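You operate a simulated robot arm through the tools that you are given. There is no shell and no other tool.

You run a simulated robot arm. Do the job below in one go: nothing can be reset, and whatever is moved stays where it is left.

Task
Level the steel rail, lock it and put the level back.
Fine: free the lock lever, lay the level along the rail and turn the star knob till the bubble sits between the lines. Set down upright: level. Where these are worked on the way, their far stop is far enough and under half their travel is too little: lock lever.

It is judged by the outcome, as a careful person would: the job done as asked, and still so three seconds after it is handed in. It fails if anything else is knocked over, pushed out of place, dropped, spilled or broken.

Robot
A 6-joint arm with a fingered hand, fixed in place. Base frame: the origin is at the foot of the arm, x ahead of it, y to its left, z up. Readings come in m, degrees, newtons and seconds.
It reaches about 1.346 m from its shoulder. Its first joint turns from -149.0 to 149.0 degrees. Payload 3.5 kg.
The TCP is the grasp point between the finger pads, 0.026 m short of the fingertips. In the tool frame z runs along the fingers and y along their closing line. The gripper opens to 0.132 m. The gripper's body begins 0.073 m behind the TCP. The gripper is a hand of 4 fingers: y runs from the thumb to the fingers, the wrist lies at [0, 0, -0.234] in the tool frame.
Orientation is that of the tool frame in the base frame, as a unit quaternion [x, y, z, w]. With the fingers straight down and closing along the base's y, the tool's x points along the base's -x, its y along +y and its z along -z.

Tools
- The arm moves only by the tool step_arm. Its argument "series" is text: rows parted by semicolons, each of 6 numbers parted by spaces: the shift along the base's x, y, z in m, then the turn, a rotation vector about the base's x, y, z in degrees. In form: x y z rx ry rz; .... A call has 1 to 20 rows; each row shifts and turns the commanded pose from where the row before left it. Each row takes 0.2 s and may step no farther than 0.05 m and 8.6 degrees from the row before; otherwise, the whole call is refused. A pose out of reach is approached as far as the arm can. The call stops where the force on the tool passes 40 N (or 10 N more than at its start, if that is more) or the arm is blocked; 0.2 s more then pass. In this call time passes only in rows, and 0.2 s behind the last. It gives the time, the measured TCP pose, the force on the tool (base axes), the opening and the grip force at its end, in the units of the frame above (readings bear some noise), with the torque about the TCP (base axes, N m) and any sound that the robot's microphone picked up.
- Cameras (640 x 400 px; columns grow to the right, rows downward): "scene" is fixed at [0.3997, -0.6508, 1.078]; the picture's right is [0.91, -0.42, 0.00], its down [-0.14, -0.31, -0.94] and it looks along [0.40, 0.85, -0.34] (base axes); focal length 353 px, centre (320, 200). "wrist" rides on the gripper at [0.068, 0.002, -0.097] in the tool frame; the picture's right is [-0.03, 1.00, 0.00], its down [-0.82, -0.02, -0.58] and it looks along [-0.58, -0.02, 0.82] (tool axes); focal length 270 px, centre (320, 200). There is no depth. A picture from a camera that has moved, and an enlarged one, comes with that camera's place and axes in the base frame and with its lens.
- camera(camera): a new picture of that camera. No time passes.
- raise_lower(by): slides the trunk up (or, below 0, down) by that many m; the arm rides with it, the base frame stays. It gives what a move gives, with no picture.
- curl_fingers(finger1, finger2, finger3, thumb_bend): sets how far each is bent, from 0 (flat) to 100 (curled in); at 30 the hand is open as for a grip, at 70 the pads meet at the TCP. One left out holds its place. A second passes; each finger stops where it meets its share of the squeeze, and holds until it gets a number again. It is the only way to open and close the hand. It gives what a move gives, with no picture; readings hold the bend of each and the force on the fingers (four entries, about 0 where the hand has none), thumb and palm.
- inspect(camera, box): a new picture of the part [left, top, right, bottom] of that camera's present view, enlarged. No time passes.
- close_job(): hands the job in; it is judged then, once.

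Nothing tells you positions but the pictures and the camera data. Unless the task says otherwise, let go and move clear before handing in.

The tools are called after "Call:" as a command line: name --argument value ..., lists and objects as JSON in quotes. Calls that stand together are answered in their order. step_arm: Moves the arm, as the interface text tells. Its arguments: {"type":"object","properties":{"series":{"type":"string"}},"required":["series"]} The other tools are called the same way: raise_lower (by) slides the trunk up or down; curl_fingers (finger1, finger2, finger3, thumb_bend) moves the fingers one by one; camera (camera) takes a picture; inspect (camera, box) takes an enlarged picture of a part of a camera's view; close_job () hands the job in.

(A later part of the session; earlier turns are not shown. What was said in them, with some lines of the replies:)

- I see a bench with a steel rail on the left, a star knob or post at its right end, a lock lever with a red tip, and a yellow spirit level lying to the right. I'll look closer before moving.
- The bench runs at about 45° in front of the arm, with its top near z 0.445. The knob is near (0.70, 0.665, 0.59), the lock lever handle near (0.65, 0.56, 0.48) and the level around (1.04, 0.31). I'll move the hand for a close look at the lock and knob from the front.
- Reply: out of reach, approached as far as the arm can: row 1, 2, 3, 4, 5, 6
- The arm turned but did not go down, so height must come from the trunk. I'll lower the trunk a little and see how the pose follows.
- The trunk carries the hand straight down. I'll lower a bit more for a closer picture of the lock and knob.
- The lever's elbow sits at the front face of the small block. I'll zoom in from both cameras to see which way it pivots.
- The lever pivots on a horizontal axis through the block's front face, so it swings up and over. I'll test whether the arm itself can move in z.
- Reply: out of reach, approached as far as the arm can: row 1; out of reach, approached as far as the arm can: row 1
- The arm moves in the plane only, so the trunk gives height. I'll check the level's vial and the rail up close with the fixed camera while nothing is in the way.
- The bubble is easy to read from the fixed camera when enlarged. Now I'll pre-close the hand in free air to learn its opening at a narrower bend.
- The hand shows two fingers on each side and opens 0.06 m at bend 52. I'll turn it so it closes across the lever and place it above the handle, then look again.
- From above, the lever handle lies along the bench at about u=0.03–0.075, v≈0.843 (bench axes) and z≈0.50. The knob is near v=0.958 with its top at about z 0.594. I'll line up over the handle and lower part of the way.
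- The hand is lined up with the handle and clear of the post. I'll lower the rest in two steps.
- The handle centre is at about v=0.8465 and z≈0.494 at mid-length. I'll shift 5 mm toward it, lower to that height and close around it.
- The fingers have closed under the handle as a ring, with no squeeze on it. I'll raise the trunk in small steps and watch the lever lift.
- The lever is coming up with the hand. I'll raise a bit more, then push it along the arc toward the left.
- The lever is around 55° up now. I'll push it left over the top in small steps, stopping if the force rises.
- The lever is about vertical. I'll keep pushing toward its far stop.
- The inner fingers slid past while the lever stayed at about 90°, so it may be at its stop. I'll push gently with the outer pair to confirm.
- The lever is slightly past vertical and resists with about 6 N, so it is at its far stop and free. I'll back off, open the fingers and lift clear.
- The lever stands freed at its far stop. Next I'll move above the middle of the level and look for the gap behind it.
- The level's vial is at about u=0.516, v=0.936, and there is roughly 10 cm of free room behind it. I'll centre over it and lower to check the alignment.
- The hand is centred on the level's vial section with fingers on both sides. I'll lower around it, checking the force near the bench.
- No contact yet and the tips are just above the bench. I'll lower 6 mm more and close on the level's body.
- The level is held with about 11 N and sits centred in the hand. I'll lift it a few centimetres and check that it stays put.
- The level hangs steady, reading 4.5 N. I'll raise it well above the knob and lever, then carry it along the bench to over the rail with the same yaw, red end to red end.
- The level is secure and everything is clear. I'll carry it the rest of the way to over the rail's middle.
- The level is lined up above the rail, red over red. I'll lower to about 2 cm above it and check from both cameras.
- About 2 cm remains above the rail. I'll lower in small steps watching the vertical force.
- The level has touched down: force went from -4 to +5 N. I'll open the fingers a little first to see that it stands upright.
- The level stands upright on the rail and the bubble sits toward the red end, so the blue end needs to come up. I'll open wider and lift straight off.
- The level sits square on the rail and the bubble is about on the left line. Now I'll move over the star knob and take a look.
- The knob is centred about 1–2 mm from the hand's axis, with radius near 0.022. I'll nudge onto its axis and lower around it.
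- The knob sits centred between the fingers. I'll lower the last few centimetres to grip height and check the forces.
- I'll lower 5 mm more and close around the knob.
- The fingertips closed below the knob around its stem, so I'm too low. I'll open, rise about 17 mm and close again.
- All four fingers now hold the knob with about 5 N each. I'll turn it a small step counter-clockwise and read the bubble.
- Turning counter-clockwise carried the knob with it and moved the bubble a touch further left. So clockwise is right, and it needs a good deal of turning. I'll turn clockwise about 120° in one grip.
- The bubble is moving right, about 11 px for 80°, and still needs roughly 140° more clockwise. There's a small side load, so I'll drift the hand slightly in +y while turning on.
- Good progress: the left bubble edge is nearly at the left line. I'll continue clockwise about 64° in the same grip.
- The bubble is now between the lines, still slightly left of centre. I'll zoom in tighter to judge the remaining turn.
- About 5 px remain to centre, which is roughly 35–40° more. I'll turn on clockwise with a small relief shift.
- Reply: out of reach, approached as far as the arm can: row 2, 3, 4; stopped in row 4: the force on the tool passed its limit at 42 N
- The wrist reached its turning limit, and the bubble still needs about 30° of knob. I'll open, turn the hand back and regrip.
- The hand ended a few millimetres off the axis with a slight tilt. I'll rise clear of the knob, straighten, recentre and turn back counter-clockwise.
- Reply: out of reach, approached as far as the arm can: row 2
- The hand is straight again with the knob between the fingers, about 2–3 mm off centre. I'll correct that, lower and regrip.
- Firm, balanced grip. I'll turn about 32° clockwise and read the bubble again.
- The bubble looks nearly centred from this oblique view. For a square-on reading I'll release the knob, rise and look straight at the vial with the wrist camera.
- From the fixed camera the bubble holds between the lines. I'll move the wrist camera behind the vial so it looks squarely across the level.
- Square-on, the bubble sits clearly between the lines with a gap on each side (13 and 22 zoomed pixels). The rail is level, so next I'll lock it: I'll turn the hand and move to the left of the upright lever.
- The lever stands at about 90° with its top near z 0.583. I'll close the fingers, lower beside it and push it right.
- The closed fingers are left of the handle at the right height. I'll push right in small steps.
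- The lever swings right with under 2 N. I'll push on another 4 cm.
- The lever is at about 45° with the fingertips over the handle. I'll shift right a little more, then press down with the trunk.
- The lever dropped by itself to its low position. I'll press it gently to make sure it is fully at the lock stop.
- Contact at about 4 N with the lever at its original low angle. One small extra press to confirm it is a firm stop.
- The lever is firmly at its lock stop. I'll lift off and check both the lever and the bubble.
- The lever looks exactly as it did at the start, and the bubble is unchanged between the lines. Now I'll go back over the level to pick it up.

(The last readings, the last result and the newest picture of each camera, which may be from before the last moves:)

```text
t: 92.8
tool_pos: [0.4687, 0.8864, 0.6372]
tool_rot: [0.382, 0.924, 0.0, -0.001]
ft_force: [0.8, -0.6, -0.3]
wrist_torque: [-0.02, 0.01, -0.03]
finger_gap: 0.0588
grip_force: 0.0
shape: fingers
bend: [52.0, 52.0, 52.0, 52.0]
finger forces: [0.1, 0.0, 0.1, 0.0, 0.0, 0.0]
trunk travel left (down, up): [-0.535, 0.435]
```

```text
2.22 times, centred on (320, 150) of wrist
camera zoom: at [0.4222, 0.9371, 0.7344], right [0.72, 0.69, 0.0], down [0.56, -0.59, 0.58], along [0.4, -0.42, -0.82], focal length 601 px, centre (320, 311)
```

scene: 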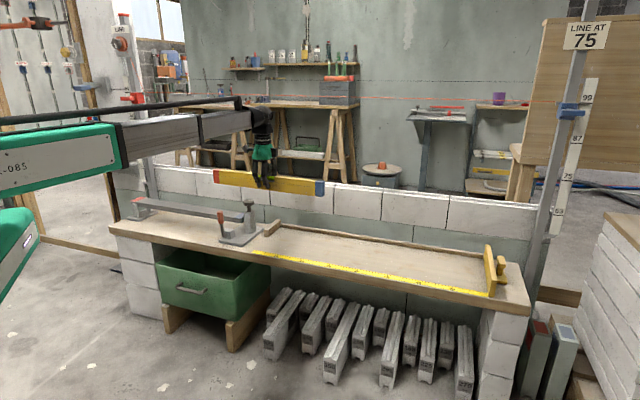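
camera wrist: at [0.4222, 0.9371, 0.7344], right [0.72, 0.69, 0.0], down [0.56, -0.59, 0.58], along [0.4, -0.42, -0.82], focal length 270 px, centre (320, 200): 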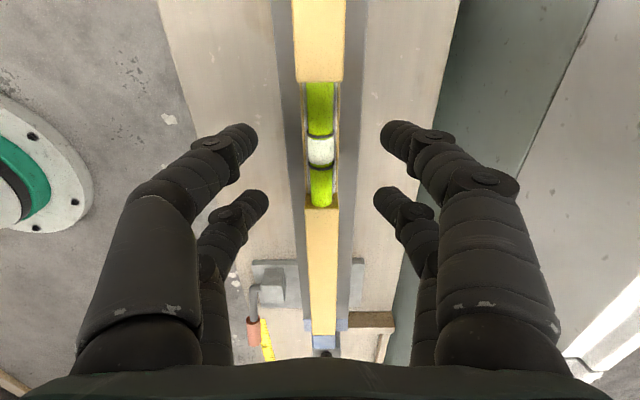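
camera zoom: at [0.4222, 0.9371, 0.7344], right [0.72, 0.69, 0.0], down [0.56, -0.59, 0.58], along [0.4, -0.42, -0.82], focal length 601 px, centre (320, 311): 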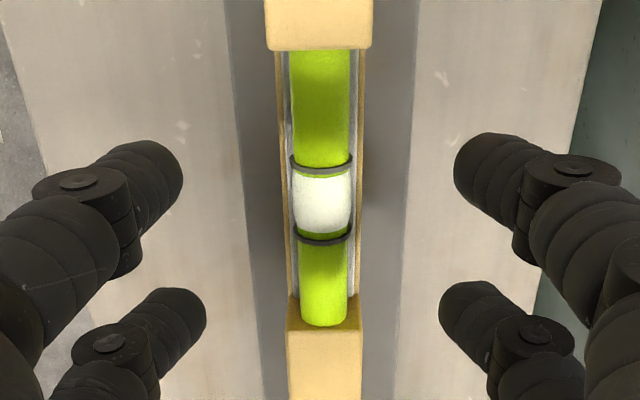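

The level is centred between the fingers. I'll lower to the earlier grip height and close.

Call:
raise_lower --by -0.066

Call:
curl_fingers --finger1 70 --finger2 70 --finger3 70 --thumb_bend 70

Call:
raise_lower --by 0.02

Call:
inspect --camera "scene" --box '[120, 150, 270, 250]'

Call:
camera --camera "wrist"

```text
t: 93.8
tool_pos: [0.4687, 0.8872, 0.5708]
tool_rot: [0.382, 0.924, 0.001, 0.0]
ft_force: [0.1, 0.1, 0.0]
wrist_torque: [0.05, -0.04, 0.05]
finger_gap: 0.0586
grip_force: 0.1
shape: fingers
bend: [52.0, 52.0, 52.0, 52.0]
finger forces: [0.0, 0.0, 0.1, 0.0, 0.1, 0.0]
trunk travel left (down, up): [-0.469, 0.501]
```

```text
t: 94.8
tool_pos: [0.469, 0.8865, 0.5698]
tool_rot: [0.382, 0.924, 0.0, 0.0]
ft_force: [-1.2, -0.1, -0.7]
wrist_torque: [0.02, 0.03, 0.02]
finger_gap: 0.0204
grip_force: 10.3
shape: fingers
bend: [63.0, 64.0, 64.0, 66.0]
finger forces: [5.1, 4.9, 4.0, 0.1, 6.5, 0.0]
trunk travel left (down, up): [-0.469, 0.501]
```

```text
t: 95.5
tool_pos: [0.4697, 0.8874, 0.5904]
tool_rot: [0.382, 0.924, 0.001, 0.0]
ft_force: [-0.4, 1.1, -3.8]
wrist_torque: [0.03, -0.01, 0.0]
finger_gap: 0.0206
grip_force: 10.2
shape: fingers
bend: [63.0, 64.0, 64.0, 67.0]
finger forces: [5.5, 4.8, 4.2, 0.0, 6.0, 0.1]
trunk travel left (down, up): [-0.489, 0.481]
```

```text
4.00 times, centred on (195, 200) of scene
camera zoom: at [0.3997, -0.6508, 1.078], right [0.91, -0.42, 0.0], down [-0.14, -0.31, -0.94], along [0.4, 0.85, -0.34], focal length 1413 px, centre (820, 200)
```

zoom: 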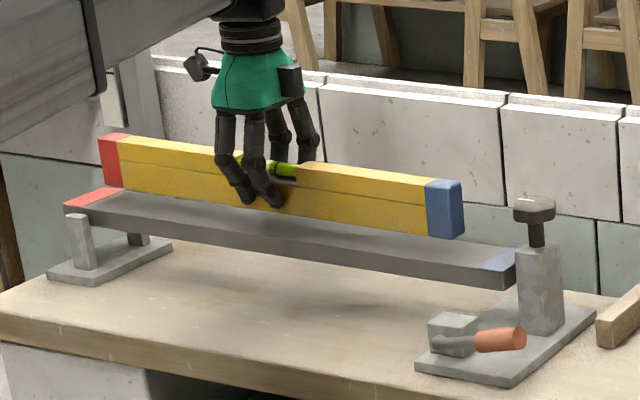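

```text
taken
camera wrist: at [0.4223, 0.9373, 0.6881], right [0.72, 0.69, 0.0], down [0.56, -0.59, 0.58], along [0.4, -0.42, -0.82], focal length 270 px, centre (320, 200)
```

wrist: 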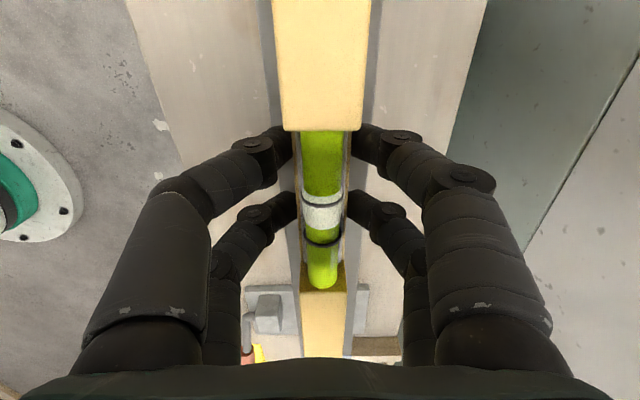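

The level is lifted and secure. I'll raise it above the knob and carry it back to its original spot.

Call:
raise_lower --by 0.11

Call:
step_arm --series "0.0279 -0.0294 0 0 0 0;0.0279 -0.0294 0 0 0 0;0.0279 -0.0294 0 0 0 0;0.0279 -0.0294 0 0 0 0;0.0279 -0.0294 0 0 0 0;0.0279 -0.0294 0 0 0 0;0.0279 -0.0294 0 0 0 0;0.0279 -0.0294 0 0 0 0;0.0279 -0.0294 0 0 0 0;0.0279 -0.0294 0 0 0 0;0.0279 -0.0294 0 0 0 0;0.0279 -0.0294 0 0 0 0;0.0279 -0.0294 0 0 0 0;0.0279 -0.0294 0 0 0 0;0.0279 -0.0294 0 0 0 0;0.0279 -0.0294 0 0 0 0;0.0279 -0.0294 0 0 0 0;0.0279 -0.0294 0 0 0 0;0.0279 -0.0294 0 0 0 0;0.0279 -0.0294 0 0 0 0"

Call:
inspect --camera "scene" --box '[280, 130, 460, 290]'

Call:
camera --camera "wrist"

```text
t: 96.9
tool_pos: [0.4693, 0.8866, 0.6993]
tool_rot: [0.381, 0.924, 0.0, 0.0]
ft_force: [0.6, -0.1, -5.0]
wrist_torque: [0.05, 0.02, 0.01]
finger_gap: 0.0206
grip_force: 10.2
shape: fingers
bend: [63.0, 64.0, 64.0, 67.0]
finger forces: [5.6, 4.6, 4.2, 0.1, 5.9, 0.0]
trunk travel left (down, up): [-0.599, 0.371]
```

```text
t: 101.1
tool_pos: [1.029, 0.2999, 0.7014]
tool_rot: [0.381, 0.925, 0.0, 0.0]
ft_force: [0.0, 0.4, -3.7]
wrist_torque: [-0.01, 0.03, 0.03]
finger_gap: 0.0202
grip_force: 10.3
shape: fingers
bend: [63.0, 64.0, 64.0, 67.0]
finger forces: [5.4, 4.5, 4.0, 0.0, 5.8, 0.0]
trunk travel left (down, up): [-0.599, 0.371]
```

```text
2.50 times, centred on (370, 210) of scene
camera zoom: at [0.3997, -0.6508, 1.078], right [0.91, -0.42, 0.0], down [-0.14, -0.31, -0.94], along [0.4, 0.85, -0.34], focal length 883 px, centre (195, 175)
```

zoom: 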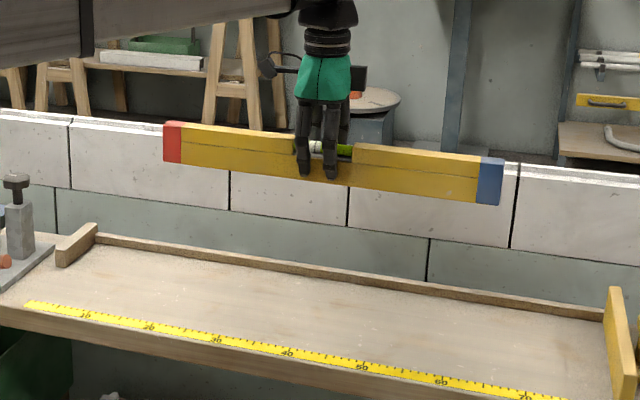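

```text
taken
camera wrist: at [0.9817, 0.3499, 0.7981], right [0.72, 0.69, 0.0], down [0.56, -0.59, 0.58], along [0.4, -0.42, -0.82], focal length 270 px, centre (320, 200)
```

wrist: 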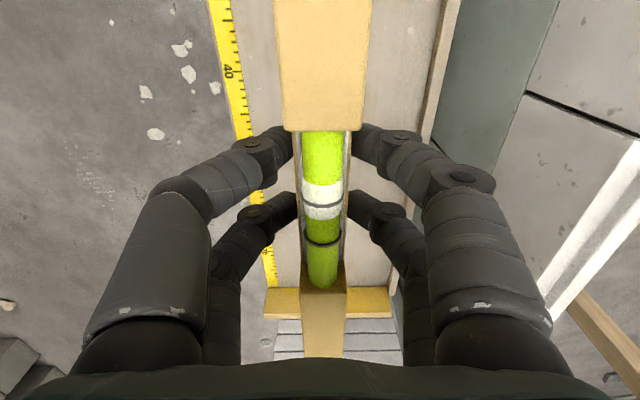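

The level is over its original place, about 1.5 mm off. I'll correct that and lower, slowing down near the bench.

Call:
step_arm --series "-0.0002 -0.0016 0 0 0 0"

Call:
raise_lower --by -0.19

Call:
inspect --camera "scene" --box '[290, 190, 450, 290]'

Call:
camera --camera "wrist"

```text
t: 101.5
tool_pos: [1.0277, 0.297, 0.6989]
tool_rot: [0.382, 0.924, 0.0, 0.0]
ft_force: [0.0, -0.4, -3.3]
wrist_torque: [0.01, 0.0, -0.01]
finger_gap: 0.0203
grip_force: 9.8
shape: fingers
bend: [63.0, 64.0, 64.0, 67.0]
finger forces: [5.4, 4.5, 4.0, 0.0, 5.8, 0.0]
trunk travel left (down, up): [-0.599, 0.371]
```

```text
t: 103.6
tool_pos: [1.0269, 0.2978, 0.5095]
tool_rot: [0.382, 0.924, 0.0, 0.0]
ft_force: [0.6, 1.1, -3.3]
wrist_torque: [0.0, 0.01, 0.0]
finger_gap: 0.0204
grip_force: 9.8
shape: fingers
bend: [63.0, 64.0, 64.0, 67.0]
finger forces: [5.4, 4.5, 4.0, 0.1, 5.7, 0.1]
trunk travel left (down, up): [-0.409, 0.561]
```

```text
4.00 times, centred on (370, 240) of scene
camera zoom: at [0.3997, -0.6508, 1.078], right [0.91, -0.42, 0.0], down [-0.14, -0.31, -0.94], along [0.4, 0.85, -0.34], focal length 1413 px, centre (120, 40)
```

zoom: 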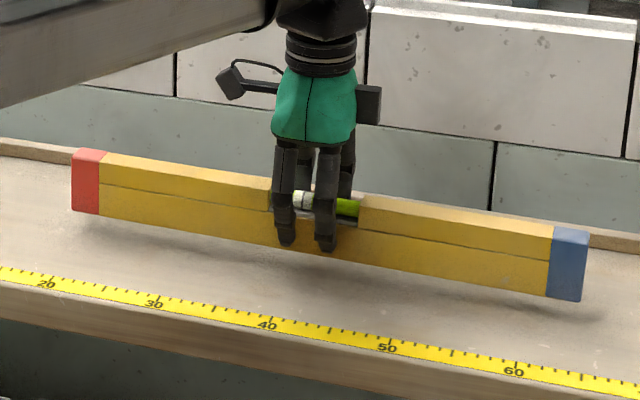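

```text
taken
camera wrist: at [0.9809, 0.3476, 0.608], right [0.72, 0.69, 0.0], down [0.56, -0.59, 0.58], along [0.4, -0.42, -0.82], focal length 270 px, centre (320, 200)
```

wrist: 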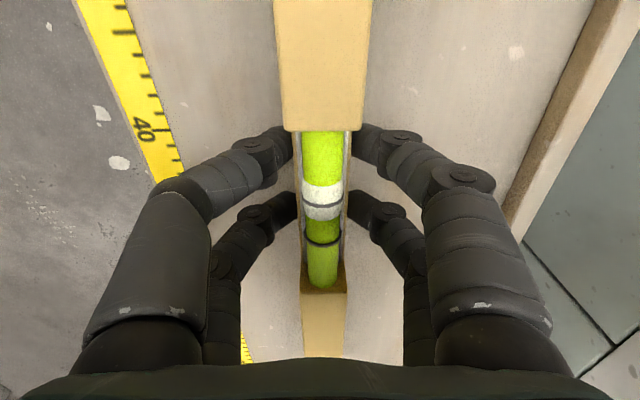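

About 2 cm above the bench. I'll lower the rest in small steps watching the force.

Call:
raise_lower --by -0.015

Call:
raise_lower --by -0.004

Call:
raise_lower --by -0.002

```text
t: 104.2
tool_pos: [1.0272, 0.298, 0.4942]
tool_rot: [0.382, 0.924, 0.001, 0.0]
ft_force: [0.0, 0.2, -3.4]
wrist_torque: [0.0, 0.03, -0.03]
finger_gap: 0.0201
grip_force: 9.9
shape: fingers
bend: [63.0, 64.0, 64.0, 67.0]
finger forces: [5.4, 4.5, 4.0, 0.0, 5.8, 0.0]
trunk travel left (down, up): [-0.394, 0.576]
```

```text
t: 104.8
tool_pos: [1.0273, 0.298, 0.492]
tool_rot: [0.381, 0.924, -0.001, 0.0]
ft_force: [0.2, -0.6, -3.3]
wrist_torque: [-0.01, 0.01, -0.03]
finger_gap: 0.0205
grip_force: 9.6
shape: fingers
bend: [63.0, 64.0, 64.0, 67.0]
finger forces: [5.4, 4.5, 4.0, 0.1, 5.8, 0.0]
trunk travel left (down, up): [-0.39, 0.58]
```

```text
t: 105.3
tool_pos: [1.0278, 0.2975, 0.4888]
tool_rot: [0.381, 0.925, -0.001, 0.0]
ft_force: [-0.6, -0.8, -3.7]
wrist_torque: [-0.01, 0.0, 0.0]
finger_gap: 0.0207
grip_force: 10.3
shape: fingers
bend: [63.0, 64.0, 64.0, 67.0]
finger forces: [5.3, 4.4, 4.1, 0.1, 5.9, 0.1]
trunk travel left (down, up): [-0.388, 0.582]
```

Call:
raise_lower --by -0.002

Call:
inspect --camera "scene" --box '[290, 200, 450, 290]'

```text
t: 105.8
tool_pos: [1.0274, 0.298, 0.4883]
tool_rot: [0.382, 0.924, 0.0, 0.0]
ft_force: [0.9, -0.9, 2.7]
wrist_torque: [-0.01, -0.02, -0.01]
finger_gap: 0.02
grip_force: 10.8
shape: fingers
bend: [63.0, 64.0, 64.0, 67.0]
finger forces: [6.1, 5.6, 4.9, 0.0, 6.4, 0.0]
trunk travel left (down, up): [-0.386, 0.584]
```

```text
4.00 times, centred on (370, 245) of scene
camera zoom: at [0.3997, -0.6508, 1.078], right [0.91, -0.42, 0.0], down [-0.14, -0.31, -0.94], along [0.4, 0.85, -0.34], focal length 1413 px, centre (120, 20)
```

zoom: 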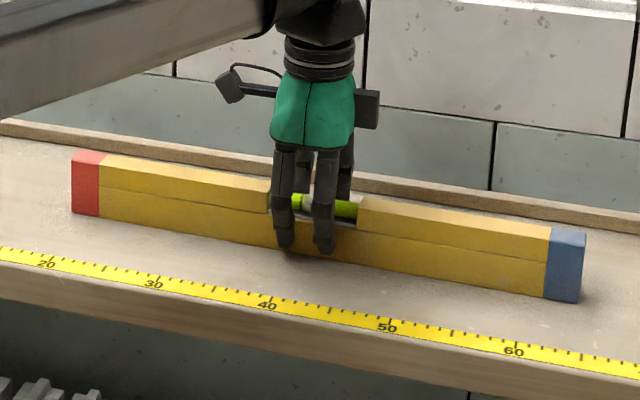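

The level has touched down on the bench. I'll open slightly, then wide, and lift straight up.

Call:
curl_fingers --finger1 60 --finger2 60 --finger3 60 --thumb_bend 60

Call:
curl_fingers --finger1 52 --finger2 52 --finger3 52 --thumb_bend 52

Call:
raise_lower --by 0.22

Call:
camera --camera "scene"

Call:
inspect --camera "scene" --box '[300, 225, 444, 275]'

Call:
inspect --camera "scene" --box '[100, 170, 300, 295]'

Call:
inspect --camera "scene" --box '[345, 232, 393, 262]'

```text
t: 106.8
tool_pos: [1.027, 0.2965, 0.487]
tool_rot: [0.382, 0.924, 0.0, 0.0]
ft_force: [-0.4, -0.3, 0.3]
wrist_torque: [0.05, -0.02, 0.02]
finger_gap: 0.0321
grip_force: 0.1
shape: fingers
bend: [60.0, 60.0, 60.0, 60.0]
finger forces: [0.0, 0.0, 0.1, 0.1, 0.0, 0.0]
trunk travel left (down, up): [-0.386, 0.584]
```

```text
t: 107.8
tool_pos: [1.0278, 0.2979, 0.4878]
tool_rot: [0.381, 0.924, 0.0, 0.0]
ft_force: [-0.2, 0.9, 0.5]
wrist_torque: [0.02, -0.04, 0.0]
finger_gap: 0.0585
grip_force: 0.1
shape: fingers
bend: [52.0, 52.0, 52.0, 52.0]
finger forces: [0.0, 0.1, 0.0, 0.0, 0.1, 0.1]
trunk travel left (down, up): [-0.386, 0.584]
```

```text
t: 110.1
tool_pos: [1.0262, 0.2976, 0.7077]
tool_rot: [0.383, 0.924, 0.0, 0.0]
ft_force: [0.3, 0.6, 0.8]
wrist_torque: [0.02, 0.02, 0.03]
finger_gap: 0.0584
grip_force: 0.1
shape: fingers
bend: [52.0, 52.0, 52.0, 52.0]
finger forces: [0.0, 0.0, 0.0, 0.0, 0.0, 0.0]
trunk travel left (down, up): [-0.606, 0.364]
```

```text
taken
```

scene: 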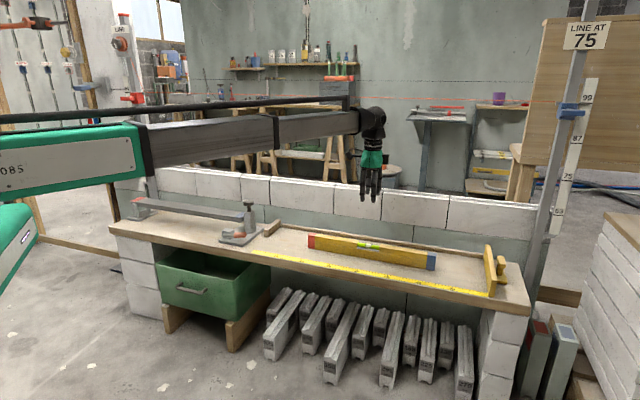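

```text
4.44 times, centred on (372, 250) of scene
camera zoom: at [0.3997, -0.6508, 1.078], right [0.91, -0.42, 0.0], down [-0.14, -0.31, -0.94], along [0.4, 0.85, -0.34], focal length 1570 px, centre (89, -22)
```

zoom: 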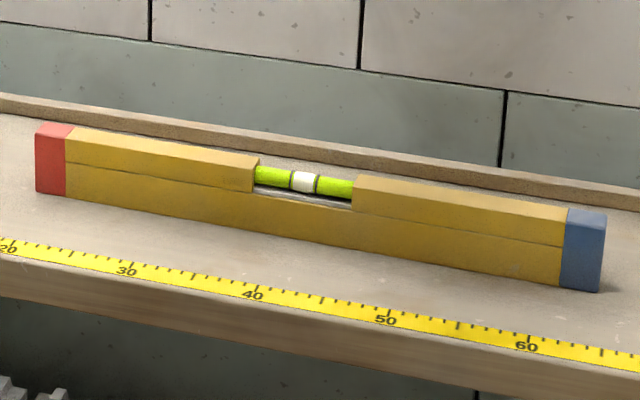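

```text
3.20 times, centred on (200, 232) of scene
camera zoom: at [0.3997, -0.6508, 1.078], right [0.91, -0.42, 0.0], down [-0.14, -0.31, -0.94], along [0.4, 0.85, -0.34], focal length 1131 px, centre (704, 96)
```

zoom: 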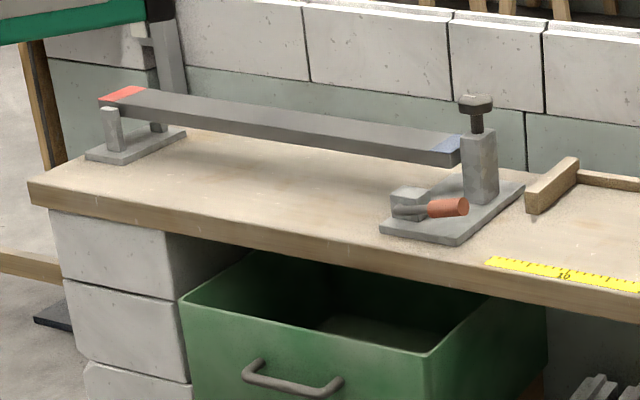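

```text
13.33 times, centred on (369, 247) of scene
camera zoom: at [0.3997, -0.6508, 1.078], right [0.91, -0.42, 0.0], down [-0.14, -0.31, -0.94], along [0.4, 0.85, -0.34], focal length 4711 px, centre (-333, -427)
```

zoom: 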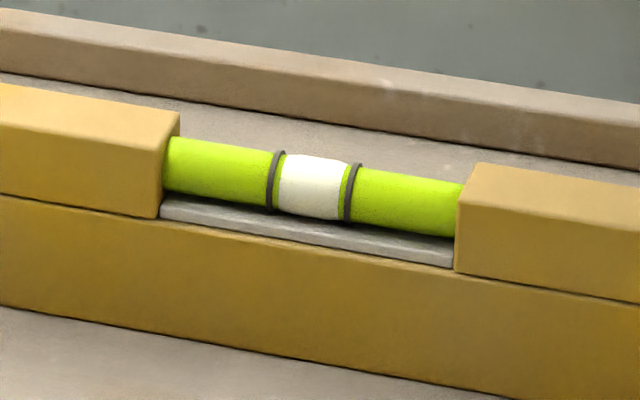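

The level stands upright back at its spot within a few millimetres, the lever is locked, the rail is set and nothing else has moved. I'll raise the hand well clear and take a last look.

Call:
raise_lower --by 0.15

Call:
camera --camera "scene"

```text
t: 111.9
tool_pos: [1.0274, 0.2973, 0.8578]
tool_rot: [0.382, 0.924, 0.0, 0.0]
ft_force: [0.1, 0.0, -0.4]
wrist_torque: [0.0, -0.03, 0.01]
finger_gap: 0.0585
grip_force: 0.1
shape: fingers
bend: [52.0, 52.0, 52.0, 52.0]
finger forces: [0.0, 0.1, 0.0, 0.1, 0.1, 0.0]
trunk travel left (down, up): [-0.756, 0.214]
```

```text
taken
```

scene: 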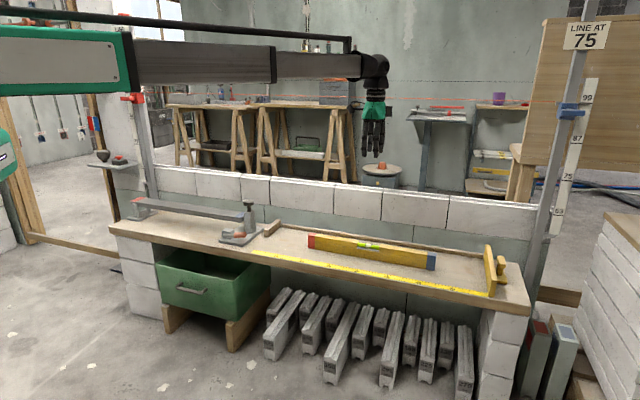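

The rail is level and locked, the level stands upright in its place and the hand is well clear. I'm handing the job in.

Call:
close_job

```text
The job is handed in.
```

The rail is level and locked, and the level is back on the bench, standing upright. I've handed the job in.

- **Rail:** I freed the lock lever to its far stop and turned the star knob clockwise until the bubble sat between the lines. Seen square-on before locking, the bubble was inside both lines, slightly toward the red end.
- **Lock:** I pressed the lever back down to its firm stop, where it looks the same as at the start. The bubble hadn't moved after locking.
- **Level:** It is within a few millimetres of its original spot, turned about 1° from how it lay before.

The wrist reached its turning limit once while I was turning the knob, and that move stopped at 42 N. I let go, straightened the hand and gripped again. The last pictures show nothing else moved or knocked over.
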